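You operate a simulated robot arm through the tools that you are given. There is no shell and no other tool.

You run a simulated robot arm. Do the job below in one go: nothing can be reset, and whatever is moved stays where it is left.

TASK
Put things in order on the top of the bench. At the end: the grey foam pad from the top of the bench stands where the yellow order sign stood; the grey steel bracket from the top of the bench stands where the cream job block stood; the yellow order sign stands where the grey steel bracket stood; the cream job block from the top of the bench is on the tall brown carton (marked "RELAY"); whatever was shut is shut again. Leave all else as you found it, and nothing knocked over.

Only the result counts: the job must be done as asked and must still hold three seconds after the hand-in. Knocking over, shifting, dropping, spilling or breaking anything else fails it.

THE ROBOT
A 6-joint arm with a two-finger gripper, fixed in place. Base frame: the origin is at the foot of the arm, x ahead of it, y to its left, z up; the work surface is at about z = 0. Readings come in m, rad, newtons and seconds.
With the tool pointing down near the work surface it reaches from about 0.18 to 0.48 m from the base axis. Its first joint turns from -1.152 to 1.152 rad. Payload 1.76 kg.
The tool frame sits at the grasp point between the pads (the TCP): z along the fingers, y along the line on which they close. The tips reach 0.029 m beyond it. The gripper opens to 0.082 m. The gripper's body begins 0.058 m behind the TCP.
Orientation is that of the tool frame in the base frame, as a unit quaternion [x, y, z, w]. With the fingers straight down and closing along the base's y, the tool's x points along the base's -x, its y along +y and its z along -z.

THE INTERFACE
- The arm moves only by the tool drive_tool. Its arguments are lists of equal length, an entry for each row: "turn": the turn, a rotation vector about the tool's x, y, z in rad, a list of three; "xyz": the shift along the tool's x, y, z in m, a list of three; "hand": the opening in per cent of the stroke, from 0 (shut) to 100 (fully open). In form: {"turn": [[wx, wy, wz], ...], "xyz": [[x, y, z], ...], "hand": [hand, ...]}. A call has 1 to 20 rows; each row is the pose to reach, as a shift and turn from the pose commanded when the call began, along the tool's axes at that moment. Rows are played at 5 a second. More than 0.05 m and 0.15 rad between two rows, or a gripper value outside its range, and nothing of the call is played. Where a pose cannot be reached the arm comes as near as it can. A force on the tool above 40 N (or 10 N above the force at the start of the call, whichever is more), or a blocked arm, ends the call early, and 0.2 s more pass. The fingers move at their own pace and stop on an object; they squeeze with about 34 N. The grip force told is the motor's: it shows also when the fingers shut on nothing. Time passes only in rows, and 0.2 s behind the last, so rows that repeat a pose let the fingers close. It gives the time, the measured TCP pose, the force on the tool (base axes), the opening and the grip force at its end, in the units of the frame above (readings bear some noise), with the torque about the TCP (base axes, N m) and any sound that the robot's microphone picked up.
- Cameras (640 x 400 px; columns grow to the right, rows downward): "scene" is fixed at [0.0522, 0.323, 0.435]; the picture's right is [-0.82, -0.57, 0.00], its down [-0.26, 0.37, -0.89] and it looks along [0.51, -0.73, -0.45] (base axes); focal length 335 px, centre (320, 200). "wrist" rides on the gripper at [0.079, 0.004, -0.089] in the tool frame; the picture's right is [-0.05, 1.00, 0.00], its down [-0.71, -0.04, -0.71] and it looks along [-0.71, -0.04, 0.71] (tool axes); focal length 256 px, centre (320, 200). There is no depth. A picture from a camera that has moved, and an enlarged one, comes with that camera's place and axes in the base frame and with its lens.
- get_image(camera): a new picture of that camera. No time passes.
- close_up(camera, box): a new picture of the part [left, top, right, bottom] of that camera's present view, enlarged. No time passes.
- sign_off(): hands the job in; it is judged then, once.

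Nothing tells you positions but the pictures and the camera data. Unless the task says otherwise, let go and move clear before handing in.

The tools are called after "Request:" by a JSON object that holds its "op" and its "data". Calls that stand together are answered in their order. drive_tool: Moves the arm, as the interface text tells. Its arguments: {"type":"object","properties":{"turn":{"type":"array"},"xyz":{"type":"array"},"hand":{"type":"array"}},"required":["turn","xyz","hand"]} The other tools are called the same way: get_image (camera) takes a picture; close_up (camera, box) takes an enlarged picture of a part of a camera's view; sign_off () hands the job in.

At the start:

```text
t: 0.0
ee_pos: [0.2241, -0.2165, 0.2659]
tool_rot: [-0.001, 1.0, -0.001, 0.0]
force: [1.1, -0.5, -0.5]
wrist_torque: [0.02, -0.03, -0.02]
width: 0.0821
grasp_force: 0.1
```

scene: 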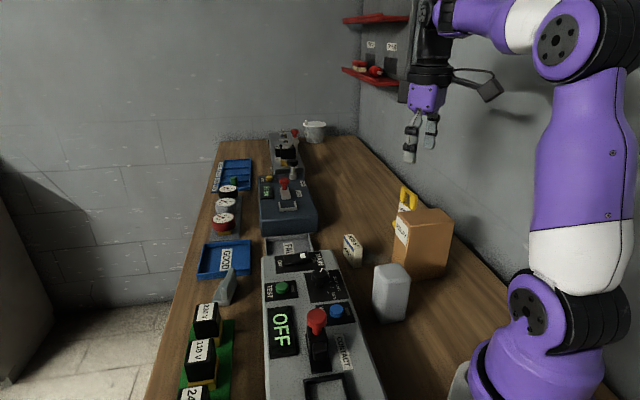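
wrist: 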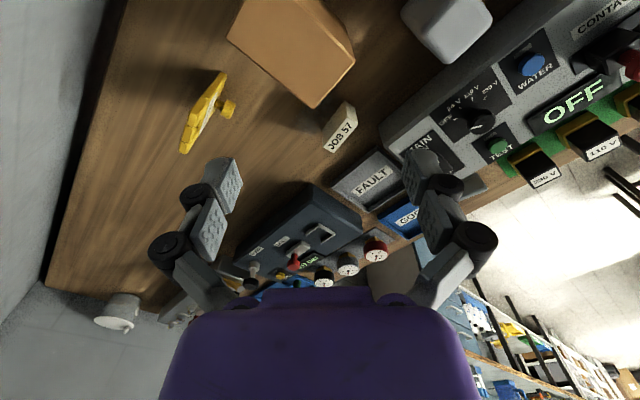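

I see a bench with a test panel, a brown carton, a grey block (maybe foam pad), a cream job block, a yellow sign and other items. I'll look closer before moving anything.

Request:
{"op": "close_up", "data": {"camera": "scene", "box": [320, 160, 480, 340]}}

Request:
{"op": "close_up", "data": {"camera": "scene", "box": [160, 220, 400, 400]}}

Request:
{"op": "close_up", "data": {"camera": "scene", "box": [200, 110, 360, 240]}}

Request:
{"op": "close_up", "data": {"camera": "wrist", "box": [150, 0, 500, 200]}}

Request:
{"op": "close_up", "data": {"camera": "scene", "box": [320, 0, 440, 120]}}

```text
2.22 times, centred on (400, 250) of scene
camera zoom: at [0.0522, 0.323, 0.435], right [-0.82, -0.57, 0.0], down [-0.26, 0.37, -0.89], along [0.51, -0.73, -0.45], focal length 744 px, centre (142, 89)
```

zoom: 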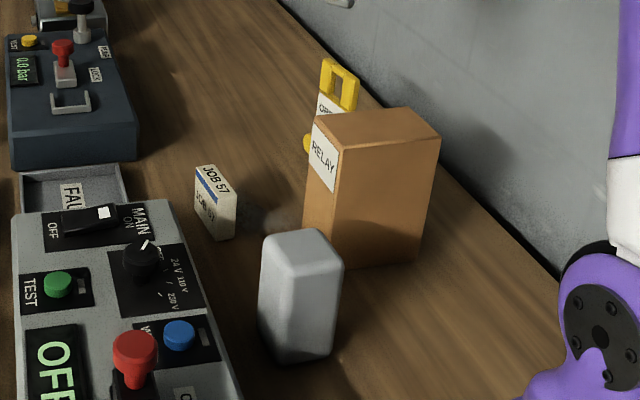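

```text
2.22 times, centred on (280, 310) of scene
camera zoom: at [0.0522, 0.323, 0.435], right [-0.82, -0.57, 0.0], down [-0.26, 0.37, -0.89], along [0.51, -0.73, -0.45], focal length 744 px, centre (409, -44)
```

zoom: 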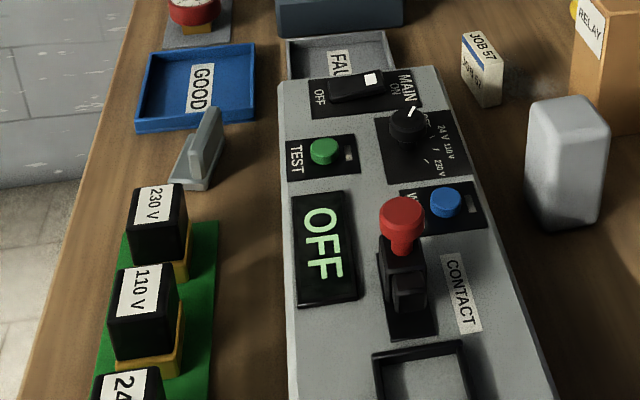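

```text
3.08 times, centred on (280, 175) of scene
camera zoom: at [0.0522, 0.323, 0.435], right [-0.82, -0.57, 0.0], down [-0.26, 0.37, -0.89], along [0.51, -0.73, -0.45], focal length 1031 px, centre (443, 277)
```

zoom: 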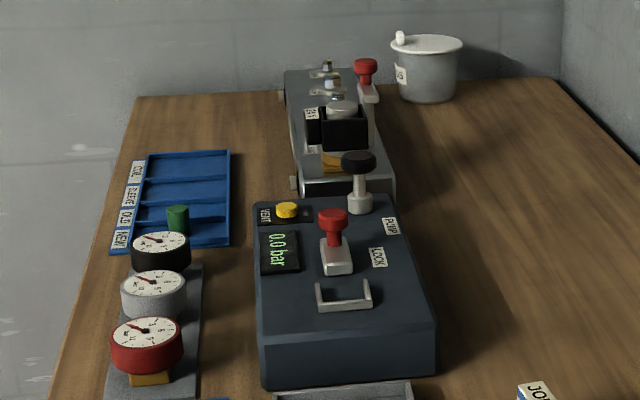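

```text
1.83 times, centred on (325, 100) of wrist
camera zoom: at [0.1437, -0.2115, 0.3556], right [0.05, 1.0, 0.0], down [0.71, -0.04, 0.71], along [0.71, -0.04, -0.71], focal length 468 px, centre (311, 383)
```

zoom: 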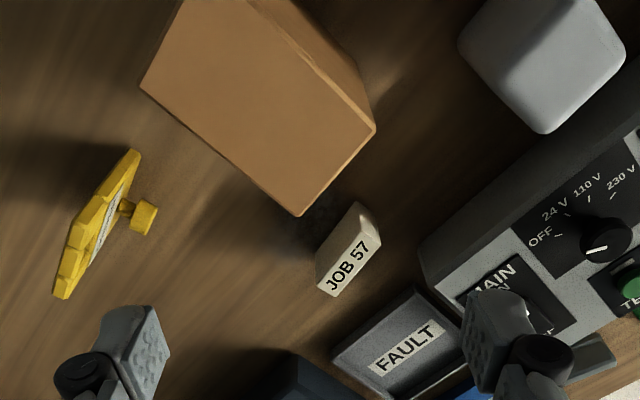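

```text
3.33 times, centred on (380, 60) of scene
camera zoom: at [0.0522, 0.323, 0.435], right [-0.82, -0.57, 0.0], down [-0.26, 0.37, -0.89], along [0.51, -0.73, -0.45], focal length 1116 px, centre (120, 667)
```

zoom: 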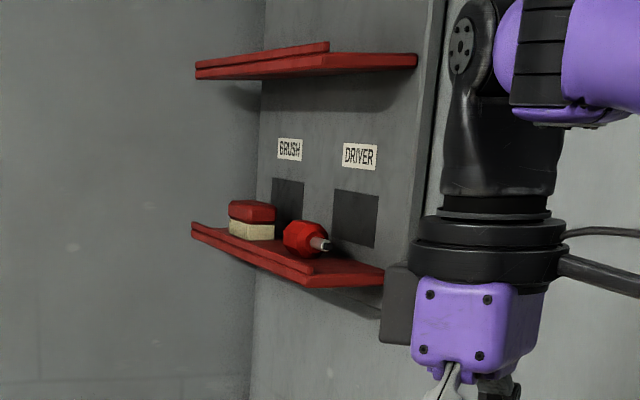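

The scene seems to hold: cream JOB 57 block near (0.32,-0.18), carton beside it, rounded grey block (foam pad candidate), yellow sign behind the carton, and a grey angle piece near the GOOD bin. I'll zoom in on each for a closer estimate.

Request:
{"op": "close_up", "data": {"camera": "scene", "box": [330, 220, 378, 280]}}

Request:
{"op": "close_up", "data": {"camera": "scene", "box": [360, 250, 424, 330]}}

Request:
{"op": "close_up", "data": {"camera": "scene", "box": [190, 230, 270, 330]}}

Request:
{"op": "close_up", "data": {"camera": "scene", "box": [385, 180, 465, 290]}}

Request:
{"op": "close_up", "data": {"camera": "wrist", "box": [160, 50, 260, 170]}}

Request:
{"op": "close_up", "data": {"camera": "wrist", "box": [300, 80, 380, 180]}}

```text
6.67 times, centred on (354, 250) of scene
camera zoom: at [0.0522, 0.323, 0.435], right [-0.82, -0.57, 0.0], down [-0.26, 0.37, -0.89], along [0.51, -0.73, -0.45], focal length 2233 px, centre (93, -133)
```

zoom: 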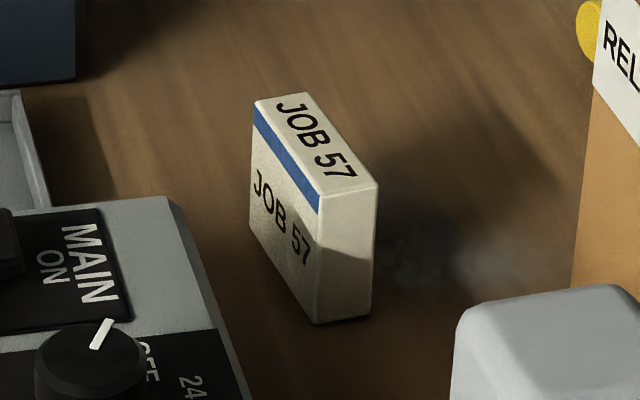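

```text
5.00 times, centred on (392, 290) of scene
camera zoom: at [0.0522, 0.323, 0.435], right [-0.82, -0.57, 0.0], down [-0.26, 0.37, -0.89], along [0.51, -0.73, -0.45], focal length 1675 px, centre (-40, -250)
```

zoom: 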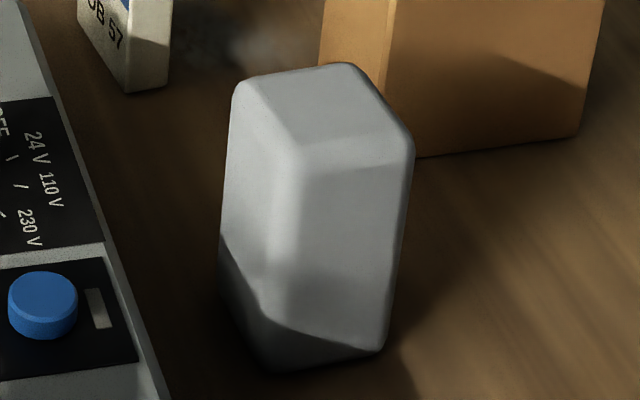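

```text
4.00 times, centred on (230, 280) of scene
camera zoom: at [0.0522, 0.323, 0.435], right [-0.82, -0.57, 0.0], down [-0.26, 0.37, -0.89], along [0.51, -0.73, -0.45], focal length 1340 px, centre (680, -120)
```

zoom: 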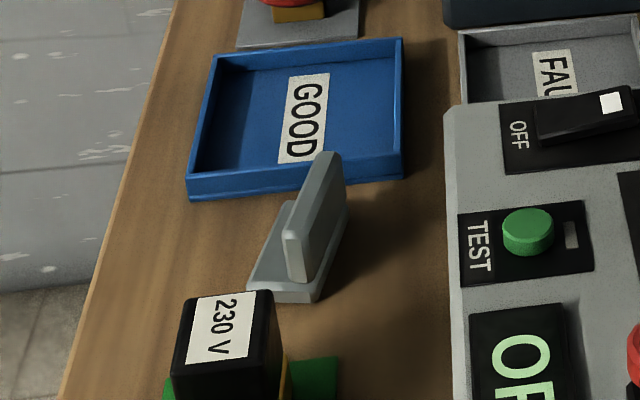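

```text
3.64 times, centred on (425, 235) of scene
camera zoom: at [0.0522, 0.323, 0.435], right [-0.82, -0.57, 0.0], down [-0.26, 0.37, -0.89], along [0.51, -0.73, -0.45], focal length 1218 px, centre (-62, 73)
```

zoom: 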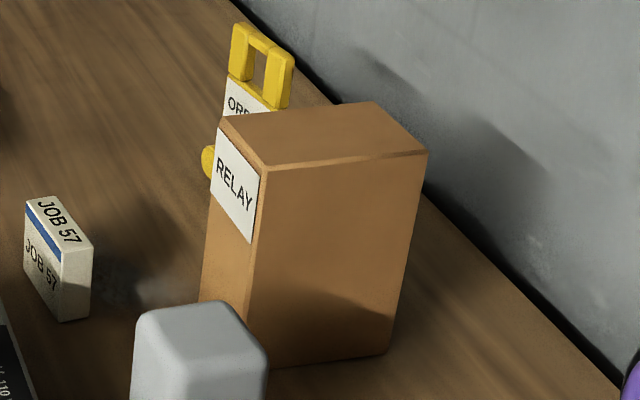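

```text
3.33 times, centred on (210, 110) of wrist
camera zoom: at [0.1437, -0.2115, 0.3556], right [0.05, 1.0, 0.0], down [0.71, -0.04, 0.71], along [0.71, -0.04, -0.71], focal length 853 px, centre (687, 500)
```

zoom: 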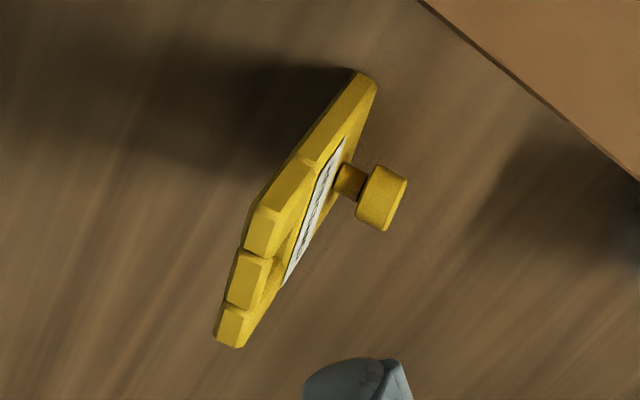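

```text
4.00 times, centred on (340, 130) of wrist
camera zoom: at [0.1437, -0.2115, 0.3556], right [0.05, 1.0, 0.0], down [0.71, -0.04, 0.71], along [0.71, -0.04, -0.71], focal length 1024 px, centre (240, 480)
```

zoom: 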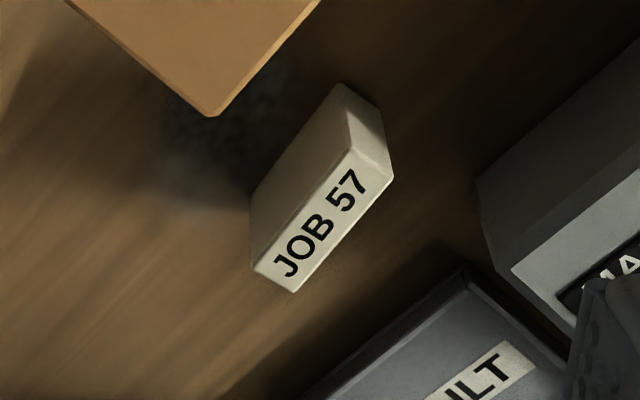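

The foam pad looks to be the rounded grey block at about (0.20,-0.09). The carton top centre is about (0.20,-0.23,0.127), the job block about (0.33,-0.19) turned ~38°, and the bracket about (0.46,0.03). I'll move above the job block and take a closer wrist look.

Request:
{"op": "drive_tool", "data": {"turn": [[0, 0, 0.112], [0, 0, 0.224], [0, 0, 0.336], [0, 0, 0.448], [0, 0, 0.56], [0, 0, 0.672], [0, 0, 0.672]], "xyz": [[-0.018, 0.004, 0.011], [-0.036, 0.008, 0.022], [-0.054, 0.012, 0.033], [-0.072, 0.016, 0.044], [-0.09, 0.02, 0.055], [-0.107, 0.0235, 0.066], [-0.107, 0.0235, 0.066]], "hand": [100, 100, 100, 100, 100, 100, 100]}}

Request:
{"op": "get_image", "data": {"camera": "wrist"}}

Request:
{"op": "get_image", "data": {"camera": "scene"}}

```text
t: 1.6
ee_pos: [0.3301, -0.1944, 0.2024]
tool_rot: [0.33, 0.944, 0.0, 0.0]
force: [1.0, 0.3, 0.2]
wrist_torque: [0.01, 0.03, -0.01]
width: 0.082
grasp_force: 0.1
```

```text
taken
camera wrist: at [0.2704, -0.1407, 0.2911], right [0.66, 0.75, 0.0], down [0.53, -0.47, 0.71], along [0.53, -0.47, -0.71], focal length 256 px, centre (320, 200)
```

wrist: 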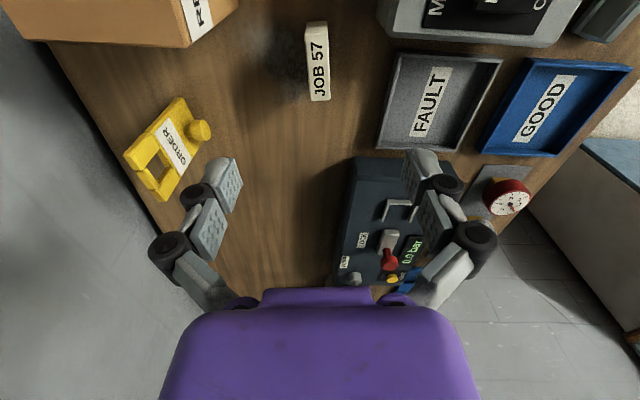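

```text
taken
```

scene: 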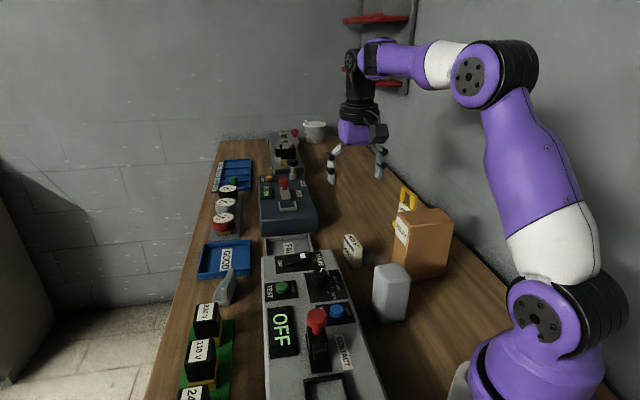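

From here I see the job block's top and the order sign clearly. I'll enlarge both for measurement.

Request:
{"op": "close_up", "data": {"camera": "wrist", "box": [280, 10, 360, 110]}}

Request:
{"op": "close_up", "data": {"camera": "wrist", "box": [110, 80, 230, 210]}}

Request:
{"op": "close_up", "data": {"camera": "wrist", "box": [0, 0, 260, 150]}}

```text
4.00 times, centred on (320, 60) of wrist
camera zoom: at [0.2704, -0.1407, 0.2911], right [0.66, 0.75, 0.0], down [0.53, -0.47, 0.71], along [0.53, -0.47, -0.71], focal length 1024 px, centre (320, 760)
```

zoom: 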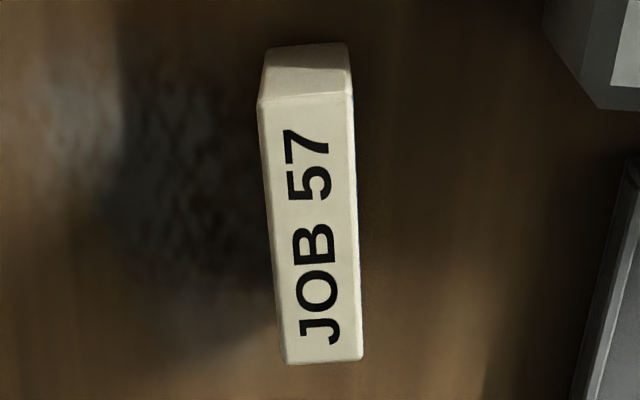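

```text
3.08 times, centred on (170, 145) of wrist
camera zoom: at [0.2704, -0.1407, 0.2911], right [0.66, 0.75, 0.0], down [0.53, -0.47, 0.71], along [0.53, -0.47, -0.71], focal length 788 px, centre (782, 369)
```

zoom: 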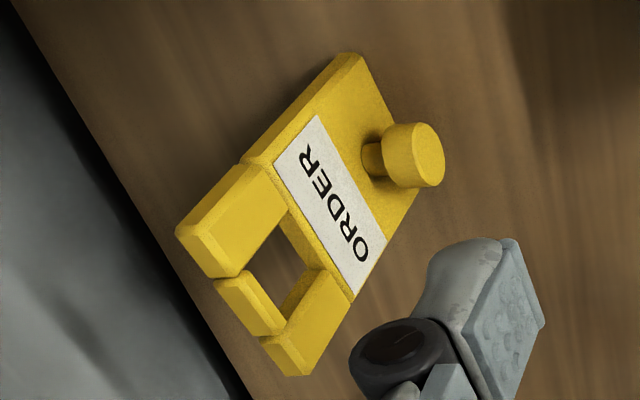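

```text
2.46 times, centred on (130, 75) of wrist
camera zoom: at [0.2704, -0.1407, 0.2911], right [0.66, 0.75, 0.0], down [0.53, -0.47, 0.71], along [0.53, -0.47, -0.71], focal length 630 px, centre (788, 508)
```

zoom: 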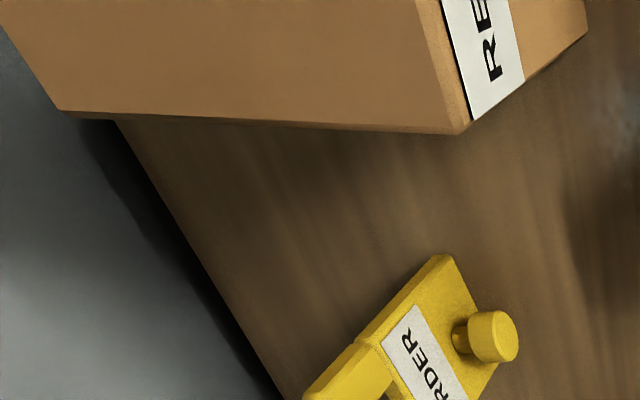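

The job block's top is centred near (0.331,-0.195) with its long axis at -37°. The sign's foot is near (0.281,-0.361), about 0.115 tall. I'll go down to just above the job block and check alignment.

Request:
{"op": "drive_tool", "data": {"turn": [[0, 0, -0.02], [0, 0, -0.02], [0, 0, -0.02], [0, 0, -0.02], [0, 0, -0.02]], "xyz": [[-0.001, -0.0012, 0.03], [-0.001, -0.0012, 0.06], [-0.001, -0.0012, 0.09], [-0.001, -0.0012, 0.115], [-0.001, -0.0012, 0.115]], "hand": [60, 60, 60, 60, 60]}}

Request:
{"op": "get_image", "data": {"camera": "wrist"}}

Request:
{"op": "get_image", "data": {"camera": "scene"}}

```text
t: 2.8
ee_pos: [0.3286, -0.1918, 0.0827]
tool_rot: [0.32, 0.947, 0.0, 0.0]
force: [0.4, 0.2, 0.0]
wrist_torque: [0.01, -0.02, 0.02]
width: 0.0491
grasp_force: 0.2
```

```text
taken
camera wrist: at [0.2681, -0.1407, 0.1736], right [0.65, 0.76, 0.0], down [0.54, -0.46, 0.71], along [0.54, -0.46, -0.71], focal length 256 px, centre (320, 200)
```

wrist: 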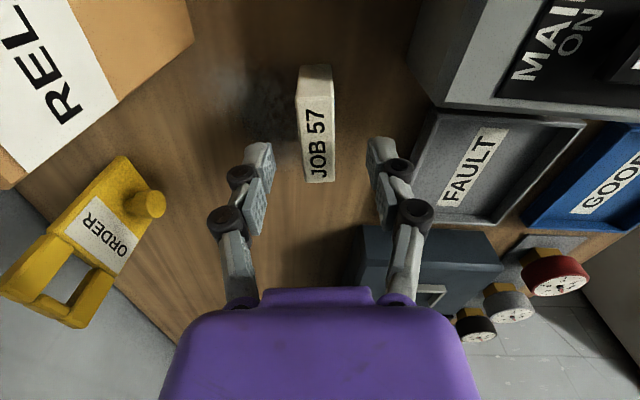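

```text
taken
```

scene: 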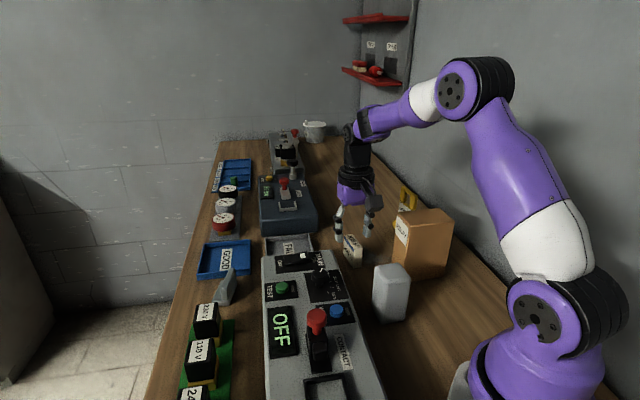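

The open fingers straddle the block. I'll take an enlarged view to check centring before going down.

Request:
{"op": "close_up", "data": {"camera": "wrist", "box": [220, 50, 420, 230]}}

Request:
{"op": "close_up", "data": {"camera": "scene", "box": [320, 190, 400, 280]}}

```text
2.22 times, centred on (320, 140) of wrist
camera zoom: at [0.2681, -0.1407, 0.1736], right [0.65, 0.76, 0.0], down [0.54, -0.46, 0.71], along [0.54, -0.46, -0.71], focal length 569 px, centre (320, 333)
```

zoom: 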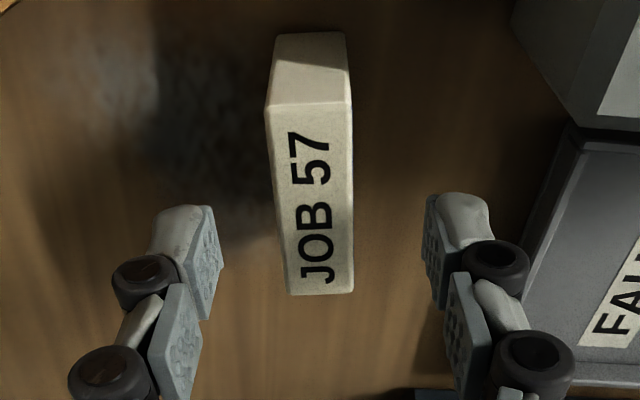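

```text
4.44 times, centred on (360, 235) of scene
camera zoom: at [0.0522, 0.323, 0.435], right [-0.82, -0.57, 0.0], down [-0.26, 0.37, -0.89], along [0.51, -0.73, -0.45], focal length 1489 px, centre (142, 44)
```

zoom: 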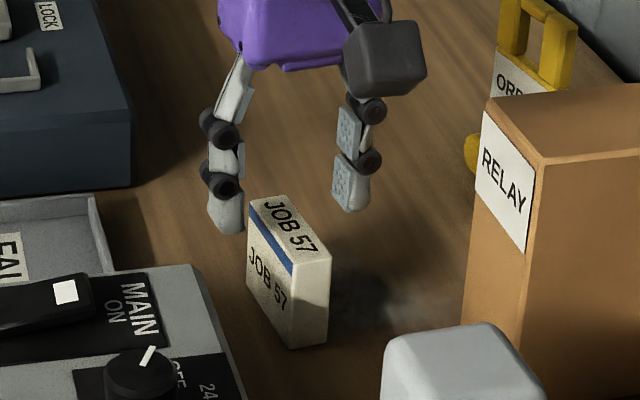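

The block centre is about 6 mm further forward than the tool. I'll correct that, go down and grip it.

Request:
{"op": "drive_tool", "data": {"turn": [[0, 0, 0], [0, 0, 0], [0, 0, 0], [0, 0, 0], [0, 0, 0], [0, 0, 0], [0, 0, 0]], "xyz": [[-0.006, -0.0017, 0.01], [-0.006, -0.0017, 0.03], [-0.006, -0.0017, 0.049], [-0.006, -0.0017, 0.049], [-0.006, -0.0017, 0.049], [-0.006, -0.0017, 0.049], [-0.006, -0.0017, 0.049]], "hand": [60, 60, 60, 60, 0, 0, 0]}}

Request:
{"op": "get_image", "data": {"camera": "wrist"}}

Request:
{"op": "close_up", "data": {"camera": "scene", "box": [320, 190, 400, 280]}}

```text
t: 4.4
ee_pos: [0.3335, -0.1985, 0.0375]
tool_rot: [0.32, 0.948, 0.0, 0.001]
force: [0.0, -0.7, 6.9]
wrist_torque: [-0.02, -0.02, -0.02]
width: 0.0189
grasp_force: 34.3
```

```text
taken
camera wrist: at [0.2733, -0.1476, 0.1272], right [0.65, 0.76, 0.0], down [0.54, -0.46, 0.71], along [0.54, -0.46, -0.71], focal length 256 px, centre (320, 200)
```

wrist: 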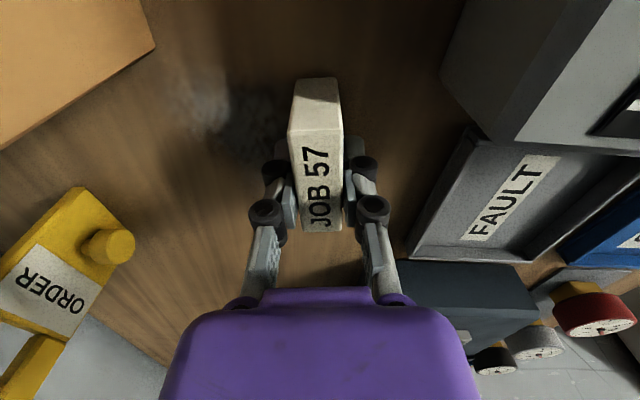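

```text
4.44 times, centred on (360, 235) of scene
camera zoom: at [0.0521, 0.323, 0.435], right [-0.82, -0.57, 0.0], down [-0.26, 0.37, -0.89], along [0.51, -0.73, -0.45], focal length 1489 px, centre (142, 44)
```

zoom: 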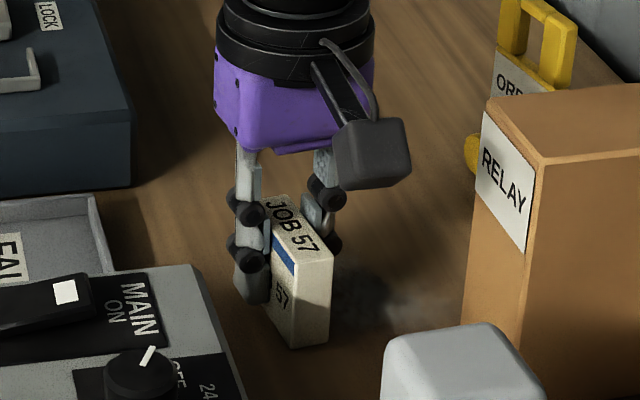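

The block is gripped (0.019 m wide). Now I lift it straight up, well above the carton's height.

Request:
{"op": "drive_tool", "data": {"turn": [[0, 0, 0], [0, 0, 0], [0, 0, 0], [0, 0, 0], [0, 0, 0], [0, 0, 0], [0, 0, 0]], "xyz": [[0, 0, -0.01], [0, 0, -0.04], [0, 0, -0.08], [0, 0, -0.12], [0, 0, -0.16], [0, 0, -0.2], [0, 0, -0.2]], "hand": [0, 0, 0, 0, 0, 0, 0]}}

Request:
{"op": "get_image", "data": {"camera": "wrist"}}

Request:
{"op": "get_image", "data": {"camera": "scene"}}

```text
t: 6.0
ee_pos: [0.3359, -0.1977, 0.2365]
tool_rot: [0.32, 0.947, 0.0, 0.0]
force: [0.5, 0.6, -0.2]
wrist_torque: [0.03, -0.01, 0.01]
width: 0.0188
grasp_force: 34.1
```

```text
taken
camera wrist: at [0.276, -0.1466, 0.3276], right [0.65, 0.76, 0.0], down [0.54, -0.46, 0.71], along [0.54, -0.46, -0.71], focal length 256 px, centre (320, 200)
```

wrist: 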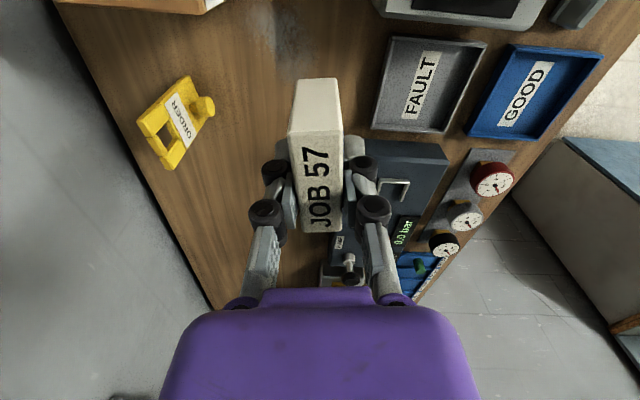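

```text
taken
```

scene: 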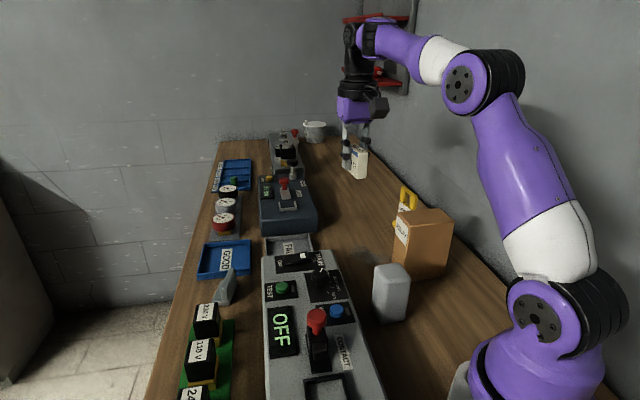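

The block lifted cleanly. I'll move over the carton and take another look from there.

Request:
{"op": "drive_tool", "data": {"turn": [[0, 0, 0.015], [0, 0, 0.03], [0, 0, 0.045], [0, 0, 0.06], [0, 0, 0.08], [0, 0, 0.08]], "xyz": [[0.017, -0.0217, -0.004], [0.0346, -0.0435, -0.008], [0.052, -0.065, -0.012], [0.0693, -0.087, -0.016], [0.0866, -0.1087, -0.02], [0.0866, -0.1087, -0.02]], "hand": [0, 0, 0, 0, 0, 0]}}

Request:
{"op": "get_image", "data": {"camera": "wrist"}}

Request:
{"op": "get_image", "data": {"camera": "scene"}}

```text
t: 7.4
ee_pos: [0.1991, -0.2336, 0.2534]
tool_rot: [0.358, 0.934, 0.0, 0.0]
force: [-0.4, 0.0, 0.2]
wrist_torque: [-0.02, 0.01, 0.02]
width: 0.0192
grasp_force: 34.3
```

```text
taken
camera wrist: at [0.1432, -0.1765, 0.3434], right [0.71, 0.71, 0.0], down [0.5, -0.5, 0.71], along [0.5, -0.5, -0.71], focal length 256 px, centre (320, 200)
```

wrist: 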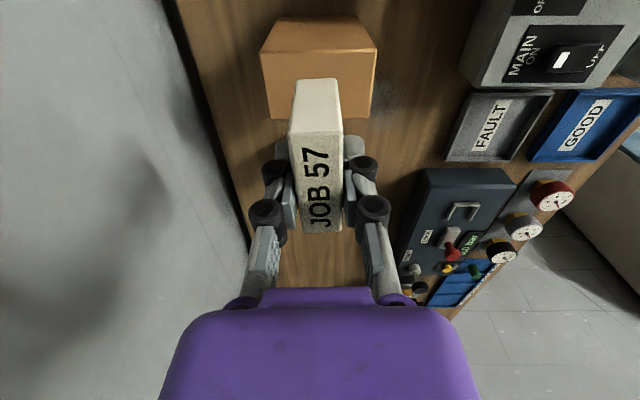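

```text
taken
```

scene: 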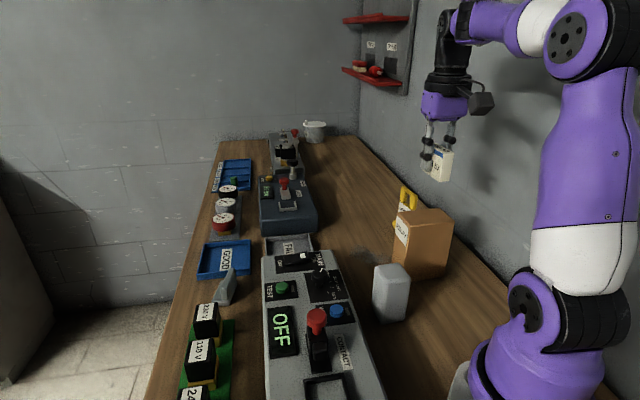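

The carton top is visible behind the held block; I'll enlarge it to locate its corners.

Request:
{"op": "close_up", "data": {"camera": "wrist", "box": [240, 0, 400, 130]}}

Request:
{"op": "close_up", "data": {"camera": "scene", "box": [380, 120, 480, 290]}}

```text
3.08 times, centred on (320, 65) of wrist
camera zoom: at [0.1432, -0.1765, 0.3434], right [0.71, 0.71, 0.0], down [0.5, -0.5, 0.71], along [0.5, -0.5, -0.71], focal length 788 px, centre (320, 615)
```

zoom: 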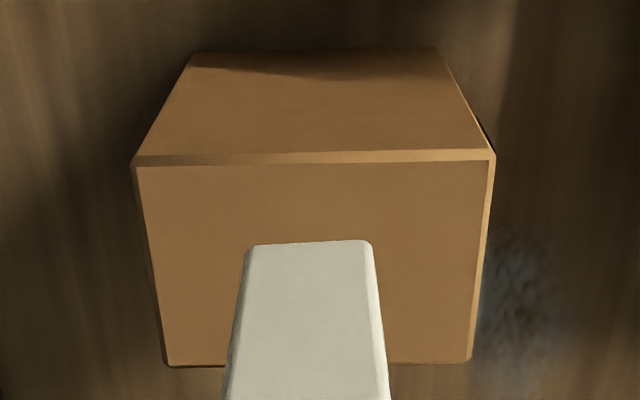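

```text
2.35 times, centred on (430, 205) of scene
camera zoom: at [0.0521, 0.323, 0.435], right [-0.82, -0.57, 0.0], down [-0.26, 0.37, -0.89], along [0.51, -0.73, -0.45], focal length 788 px, centre (61, 188)
```

zoom: 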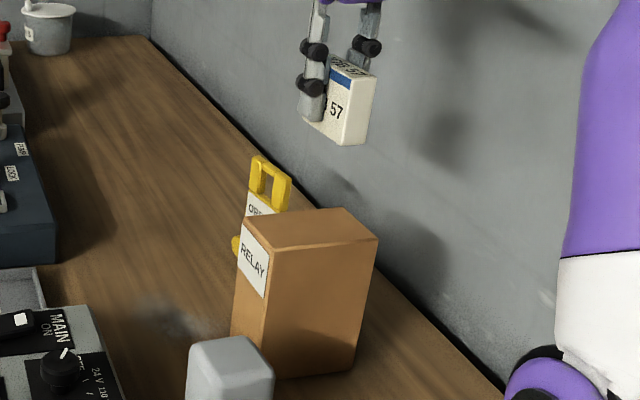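

Both views agree on the carton top: centre ≈ (0.202,-0.236), height ≈ 0.126. I'll correct by about 8 mm and lower until the block is just above it.

Request:
{"op": "drive_tool", "data": {"turn": [[0, 0, 0.03], [0, 0, 0.03], [0, 0, 0.03], [0, 0, 0.03], [0, 0, 0.03], [0, 0, 0.03]], "xyz": [[-0.0075, -0.001, 0.0], [-0.0075, -0.001, 0.03], [-0.0075, -0.001, 0.055], [-0.0075, -0.001, 0.075], [-0.0075, -0.001, 0.085], [-0.0075, -0.001, 0.085]], "hand": [0, 0, 0, 0, 0, 0]}}

Request:
{"op": "close_up", "data": {"camera": "scene", "box": [370, 160, 470, 290]}}

Request:
{"op": "get_image", "data": {"camera": "wrist"}}

```text
t: 8.8
ee_pos: [0.204, -0.2394, 0.1704]
tool_rot: [0.372, 0.928, 0.0, 0.0]
force: [-0.1, 0.0, -0.6]
wrist_torque: [0.04, -0.01, 0.0]
width: 0.0191
grasp_force: 34.4
```

```text
3.08 times, centred on (420, 225) of scene
camera zoom: at [0.0522, 0.323, 0.435], right [-0.82, -0.57, 0.0], down [-0.26, 0.37, -0.89], along [0.51, -0.73, -0.45], focal length 1031 px, centre (12, 123)
```

zoom: 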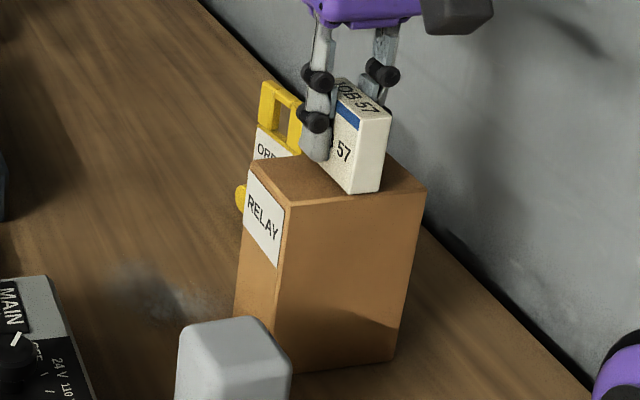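

```text
taken
camera wrist: at [0.1496, -0.1811, 0.2602], right [0.73, 0.69, 0.0], down [0.49, -0.51, 0.71], along [0.49, -0.51, -0.71], focal length 256 px, centre (320, 200)
```

wrist: 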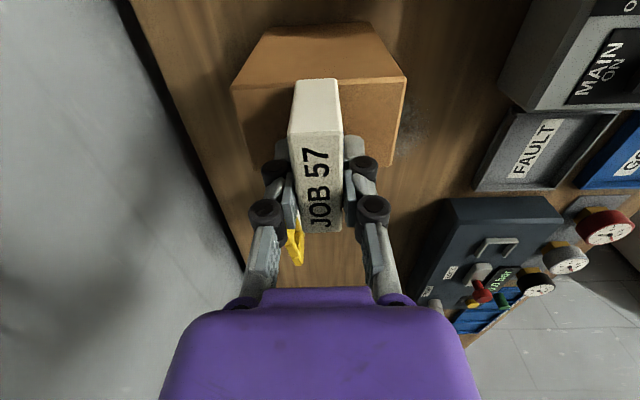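

The block is a few mm above the carton top. I'll shift it 2 mm further in and lower in small steps, watching the force.

Request:
{"op": "drive_tool", "data": {"turn": [[0, 0, 0], [0, 0, 0], [0, 0, 0]], "xyz": [[-0.002, 0, 0], [-0.002, 0, 0.002], [-0.002, 0, 0.004]], "hand": [0, 0, 0]}}

Request:
{"op": "close_up", "data": {"camera": "scene", "box": [400, 175, 450, 235]}}

```text
t: 9.6
ee_pos: [0.2054, -0.2402, 0.1667]
tool_rot: [0.37, 0.929, 0.0, -0.001]
force: [0.1, 1.0, 0.0]
wrist_torque: [-0.03, -0.03, 0.02]
width: 0.0188
grasp_force: 34.1
```

```text
6.67 times, centred on (425, 205) of scene
camera zoom: at [0.0522, 0.323, 0.435], right [-0.82, -0.57, 0.0], down [-0.26, 0.37, -0.89], along [0.51, -0.73, -0.45], focal length 2233 px, centre (-380, 167)
```

zoom: 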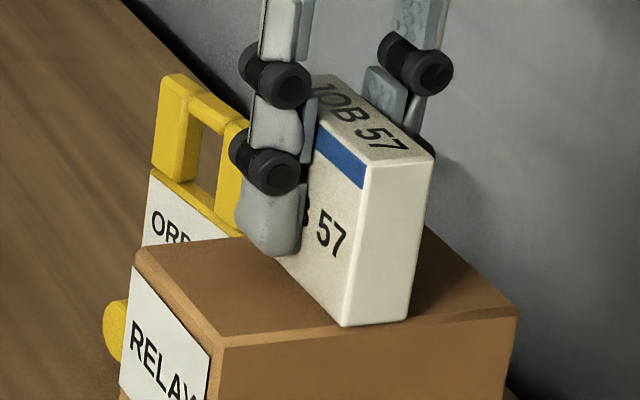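

Nearly touching. Another 2 mm inward and lower by 1 mm steps.

Request:
{"op": "drive_tool", "data": {"turn": [[0, 0, 0], [0, 0, 0], [0, 0, 0]], "xyz": [[-0.002, 0, 0], [-0.002, 0, 0.001], [-0.002, 0, 0.002]], "hand": [0, 0, 0]}}

Request:
{"op": "close_up", "data": {"camera": "scene", "box": [400, 175, 450, 235]}}

```text
t: 10.4
ee_pos: [0.2086, -0.243, 0.166]
tool_rot: [0.37, 0.929, -0.001, 0.003]
force: [-0.1, 5.7, 33.8]
wrist_torque: [0.06, -0.1, 0.01]
width: 0.0189
grasp_force: 33.5
```

```text
6.67 times, centred on (425, 205) of scene
camera zoom: at [0.0521, 0.3231, 0.435], right [-0.82, -0.57, 0.0], down [-0.26, 0.37, -0.89], along [0.51, -0.73, -0.45], focal length 2233 px, centre (-380, 167)
```

zoom: 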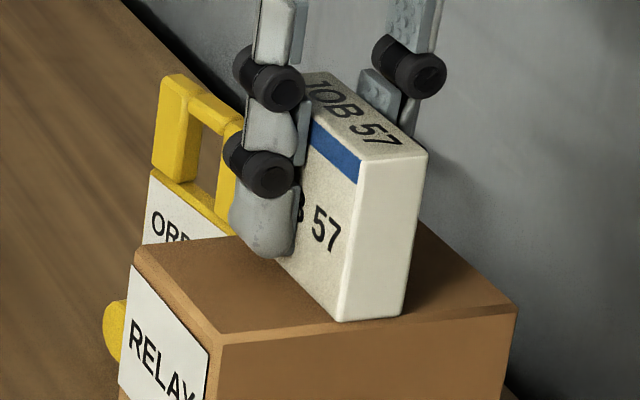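

The block is seated (contact force 34 N). I'll ease the pressure off by raising slightly, then release.

Request:
{"op": "drive_tool", "data": {"turn": [[0, 0, 0], [0, 0, 0]], "xyz": [[0, 0, -0.001], [0, 0, -0.0016]], "hand": [0, 0]}}

```text
t: 11.0
ee_pos: [0.2075, -0.2411, 0.1668]
tool_rot: [0.372, 0.928, 0.0, 0.0]
force: [-0.7, -3.3, 9.9]
wrist_torque: [-0.25, -0.11, -0.05]
width: 0.0189
grasp_force: 34.0
```

Pressure is down to about 10 N. I'll ease a touch more and open gradually.

Request:
{"op": "drive_tool", "data": {"turn": [[0, 0, 0], [0, 0, 0], [0, 0, 0], [0, 0, 0], [0, 0, 0]], "xyz": [[0, 0, -0.0005], [0, 0, -0.0005], [0, 0, -0.0005], [0, 0, -0.0005], [0, 0, -0.0005]], "hand": [0, 26, 32, 45, 55]}}

Request:
{"op": "close_up", "data": {"camera": "scene", "box": [380, 165, 460, 285]}}

Request:
{"op": "get_image", "data": {"camera": "wrist"}}

```text
t: 12.2
ee_pos: [0.2071, -0.2408, 0.166]
tool_rot: [0.371, 0.929, -0.001, 0.0]
force: [0.6, 0.3, -0.1]
wrist_torque: [0.02, -0.01, 0.01]
width: 0.045
grasp_force: 0.0
```

```text
3.33 times, centred on (420, 225) of scene
camera zoom: at [0.0522, 0.323, 0.435], right [-0.82, -0.57, 0.0], down [-0.26, 0.37, -0.89], along [0.51, -0.73, -0.45], focal length 1116 px, centre (-13, 117)
```

zoom: 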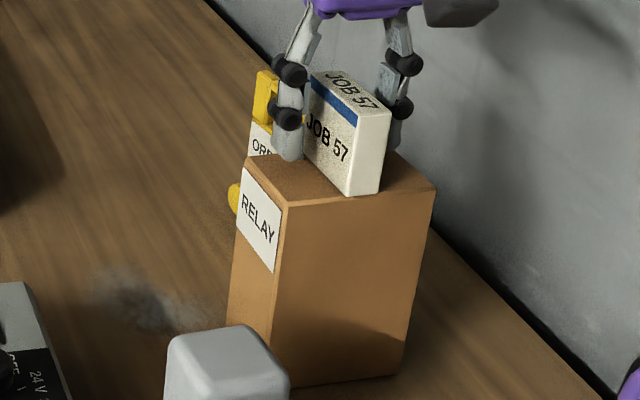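

```text
taken
camera wrist: at [0.1528, -0.1826, 0.2562], right [0.73, 0.69, 0.0], down [0.49, -0.51, 0.71], along [0.49, -0.51, -0.71], focal length 256 px, centre (320, 200)
```

wrist: 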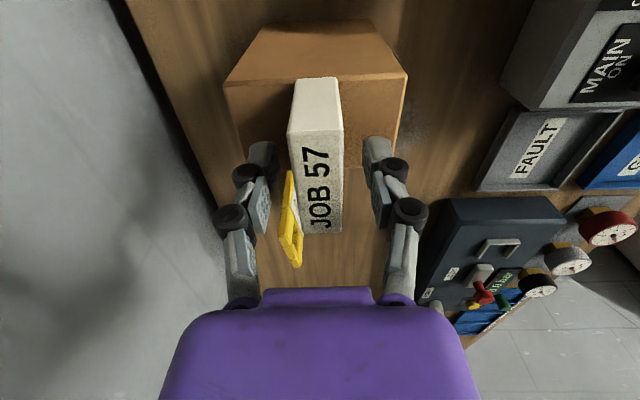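

The job block stands on the carton. I'll lift clear, then travel over to view the bracket area.

Request:
{"op": "drive_tool", "data": {"turn": [[0, 0, 0], [0, 0, 0], [0, 0, 0], [0, 0, 0]], "xyz": [[0, 0, -0.02], [0, 0, -0.05], [0, 0, -0.09], [0, 0, -0.1]], "hand": [55, 55, 55, 55]}}

Request:
{"op": "get_image", "data": {"camera": "scene"}}

Request:
{"op": "get_image", "data": {"camera": "wrist"}}

```text
t: 13.2
ee_pos: [0.2076, -0.2384, 0.2689]
tool_rot: [0.371, 0.929, -0.001, 0.0]
force: [0.7, -0.2, 0.2]
wrist_torque: [0.03, 0.03, -0.02]
width: 0.0451
grasp_force: 0.2
```

```text
taken
```

scene: 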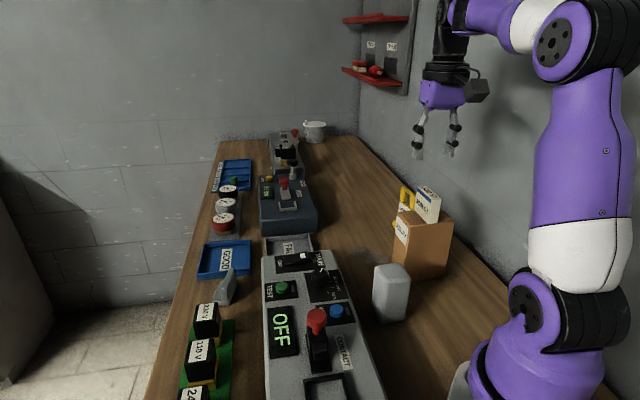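

```text
taken
camera wrist: at [0.1524, -0.1818, 0.3587], right [0.73, 0.69, 0.0], down [0.49, -0.51, 0.71], along [0.48, -0.51, -0.71], focal length 256 px, centre (320, 200)
```

wrist: 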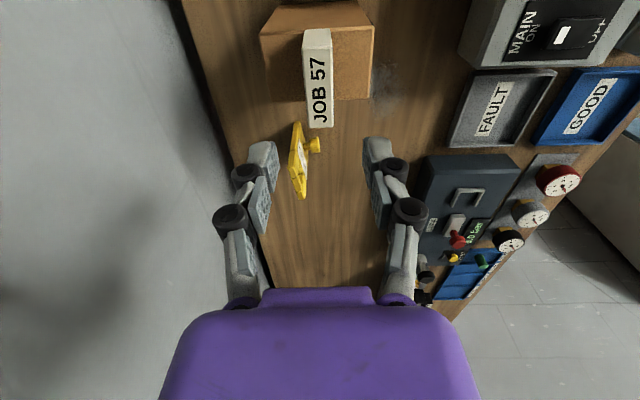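

Job block is placed. Now I travel over toward the bracket, turning the wrist back straight.

Request:
{"op": "drive_tool", "data": {"turn": [[0, 0, -0.095], [0, 0, -0.19], [0, 0, -0.285], [0, 0, -0.38], [0, 0, -0.475], [0, 0, -0.57], [0, 0, -0.665], [0, 0, -0.762], [0, 0, -0.762]], "xyz": [[0.0076, 0.0392, 0.0025], [0.0152, 0.0784, 0.005], [0.0228, 0.1176, 0.0075], [0.0304, 0.1568, 0.01], [0.038, 0.196, 0.0125], [0.0455, 0.2352, 0.015], [0.053, 0.2744, 0.0175], [0.0606, 0.3136, 0.02], [0.0606, 0.3136, 0.02]], "hand": [55, 55, 55, 55, 55, 55, 55, 55, 55]}}

Request:
{"op": "get_image", "data": {"camera": "wrist"}}

Request:
{"op": "get_image", "data": {"camera": "scene"}}

```text
t: 15.2
ee_pos: [0.3808, 0.0271, 0.248]
tool_rot: [-0.001, 1.0, 0.0, 0.0]
force: [0.2, -0.7, 0.4]
wrist_torque: [0.0, 0.0, 0.0]
width: 0.0451
grasp_force: 0.0
```

```text
taken
camera wrist: at [0.301, 0.032, 0.3385], right [0.05, 1.0, 0.0], down [0.71, -0.04, 0.71], along [0.71, -0.04, -0.71], focal length 256 px, centre (320, 200)
```

wrist: 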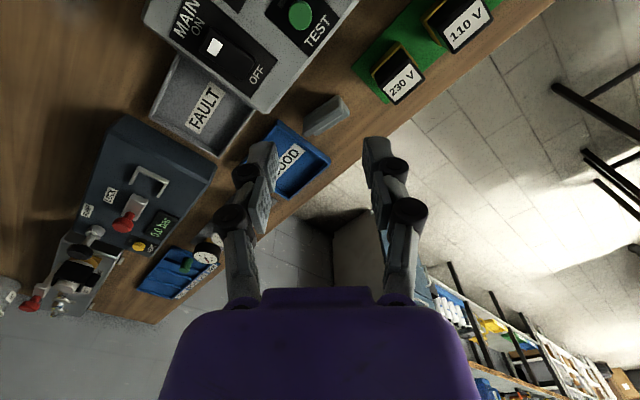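

```text
taken
```

scene: 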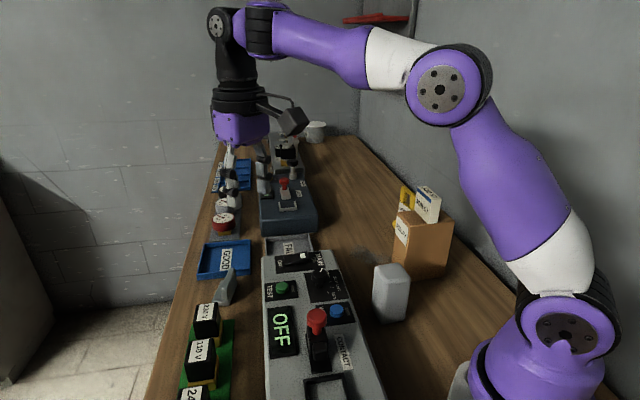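

Request:
{"op": "close_up", "data": {"camera": "wrist", "box": [285, 75, 375, 155]}}

Request:
{"op": "close_up", "data": {"camera": "wrist", "box": [220, 30, 440, 210]}}

Request:
{"op": "close_up", "data": {"camera": "scene", "box": [200, 255, 250, 315]}}

```text
5.00 times, centred on (330, 115) of wrist
camera zoom: at [0.301, 0.032, 0.3385], right [0.05, 1.0, 0.0], down [0.71, -0.04, 0.71], along [0.71, -0.04, -0.71], focal length 1280 px, centre (270, 625)
```

zoom: 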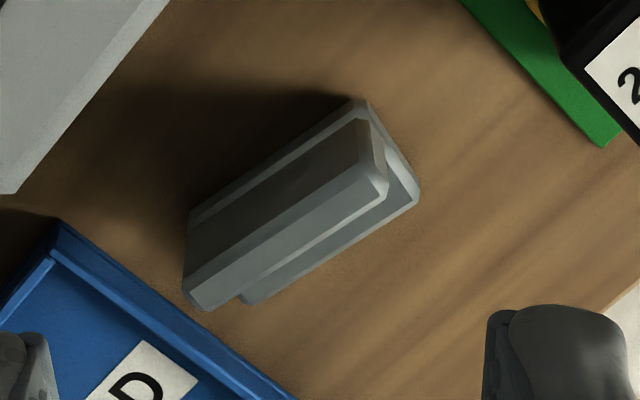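

```text
2.22 times, centred on (330, 120) of wrist
camera zoom: at [0.301, 0.032, 0.3385], right [0.05, 1.0, 0.0], down [0.71, -0.04, 0.71], along [0.71, -0.04, -0.71], focal length 569 px, centre (298, 378)
```

zoom: 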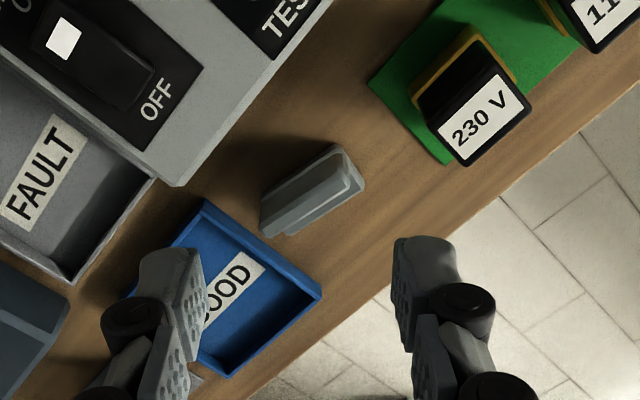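

```text
6.67 times, centred on (225, 285) of scene
camera zoom: at [0.0522, 0.323, 0.435], right [-0.82, -0.57, 0.0], down [-0.26, 0.37, -0.89], along [0.51, -0.73, -0.45], focal length 2233 px, centre (953, -367)
```

zoom: 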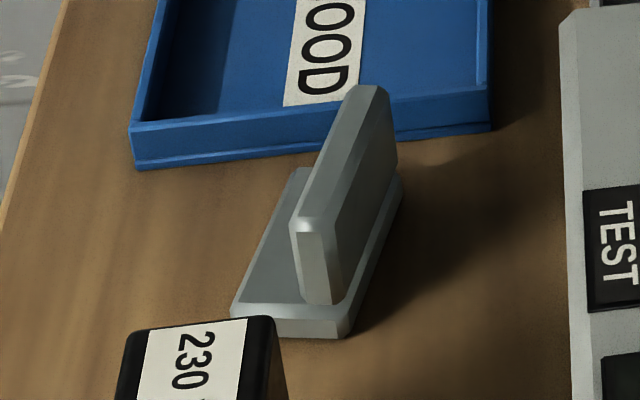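

The bracket is a base plate (centre ≈ (0.471,0.032), ~58×33 mm, long axis -58°) with an upright web offset towards the robot. I'll turn the gripper to straddle the web and hover above it for another look.

Request:
{"op": "drive_tool", "data": {"turn": [[0, 0, 0.134], [0, 0, 0.268], [0, 0, 0.402], [0, 0, 0.536], [0, 0, 0.67], [0, 0, 0.804], [0, 0, 0.938], [0, 0, 1.073], [0, 0, 1.073], [0, 0, 1.073], [0, 0, 1.073], [0, 0, 1.073]], "xyz": [[-0.01, 0, 0.005], [-0.021, 0, 0.01], [-0.032, -0.001, 0.015], [-0.043, -0.001, 0.02], [-0.054, -0.001, 0.025], [-0.064, -0.002, 0.03], [-0.075, -0.002, 0.035], [-0.0853, -0.002, 0.04], [-0.0853, -0.002, 0.07], [-0.0853, -0.002, 0.1], [-0.0853, -0.002, 0.13], [-0.0853, -0.002, 0.13]], "hand": [55, 55, 55, 55, 55, 55, 55, 55, 55, 55, 55, 55]}}

Request:
{"op": "get_image", "data": {"camera": "wrist"}}

Request:
{"op": "close_up", "data": {"camera": "wrist", "box": [220, 30, 420, 230]}}

Request:
{"op": "get_image", "data": {"camera": "scene"}}

```text
t: 17.8
ee_pos: [0.465, 0.0265, 0.116]
tool_rot: [0.51, 0.86, 0.0, 0.0]
force: [-0.6, -0.2, 0.0]
wrist_torque: [0.0, -0.01, 0.02]
width: 0.0448
grasp_force: 0.1
out of reach, approached as far as the arm can: row 6, 7, 8, 9
```

```text
taken
camera wrist: at [0.4304, 0.0982, 0.2066], right [0.9, 0.43, 0.0], down [0.3, -0.64, 0.71], along [0.3, -0.64, -0.71], focal length 256 px, centre (320, 200)
```

wrist: 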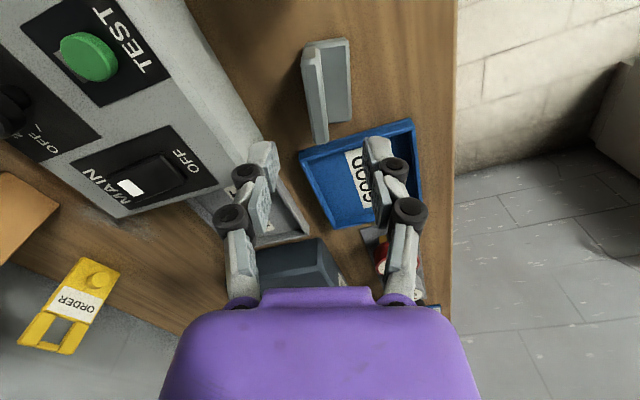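

```text
2.00 times, centred on (320, 130) of wrist
camera zoom: at [0.4304, 0.0982, 0.2066], right [0.9, 0.43, 0.0], down [0.3, -0.64, 0.71], along [0.3, -0.64, -0.71], focal length 512 px, centre (320, 340)
```

zoom: 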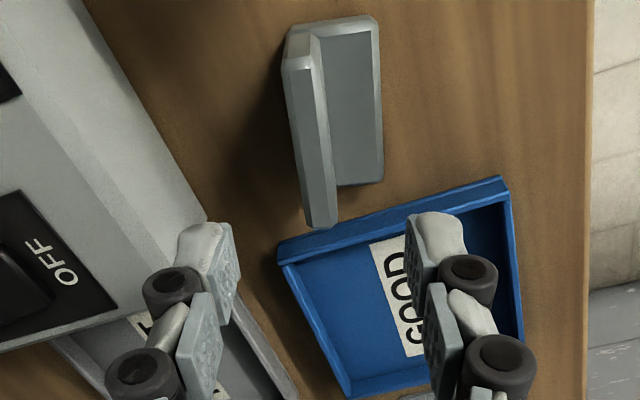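

```text
taken
```

scene: 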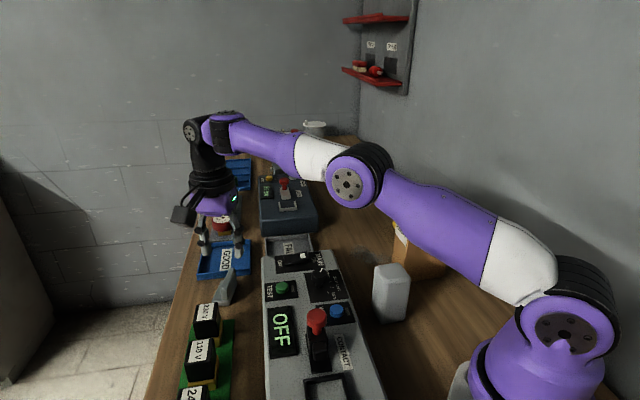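

The web centre is at about (0.4635,0.0257), and the tool is within 2 mm of it. I'll make the small correction, go down over the web and grip it above the base plate.

Request:
{"op": "drive_tool", "data": {"turn": [[0, 0, -0.045], [0, 0, -0.045], [0, 0, -0.045], [0, 0, -0.045], [0, 0, -0.045]], "xyz": [[-0.0005, -0.002, 0.01], [-0.0005, -0.002, 0.03], [-0.0005, -0.002, 0.05], [-0.0005, -0.002, 0.065], [-0.0005, -0.002, 0.074]], "hand": [55, 55, 55, 55, 55]}}

Request:
{"op": "get_image", "data": {"camera": "wrist"}}

Request:
{"op": "close_up", "data": {"camera": "scene", "box": [180, 200, 280, 320]}}

```text
t: 19.0
ee_pos: [0.4637, 0.0233, 0.0421]
tool_rot: [0.491, 0.871, 0.0, -0.001]
force: [0.7, 0.4, -0.5]
wrist_torque: [-0.03, 0.0, 0.03]
width: 0.045
grasp_force: 0.0
```

```text
taken
camera wrist: at [0.4256, 0.0942, 0.1312], right [0.88, 0.47, 0.0], down [0.33, -0.62, 0.71], along [0.33, -0.62, -0.71], focal length 256 px, centre (320, 200)
```

wrist: 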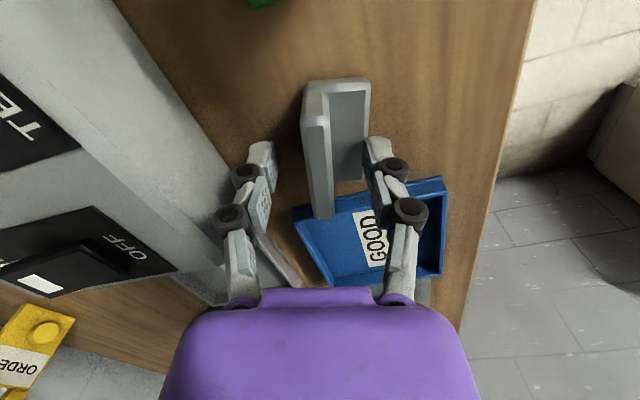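

```text
3.33 times, centred on (230, 260) of scene
camera zoom: at [0.0522, 0.323, 0.435], right [-0.82, -0.57, 0.0], down [-0.26, 0.37, -0.89], along [0.51, -0.73, -0.45], focal length 1116 px, centre (620, 0)
```

zoom: 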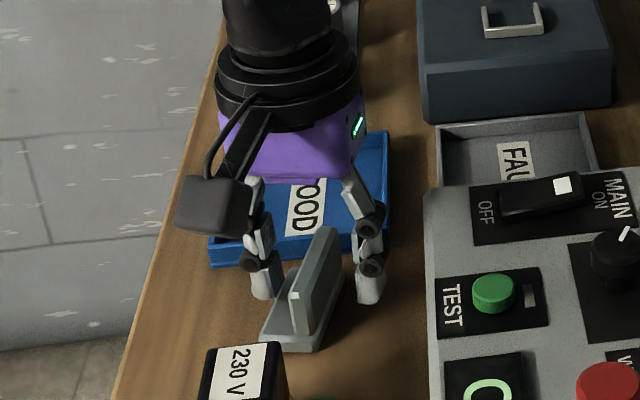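

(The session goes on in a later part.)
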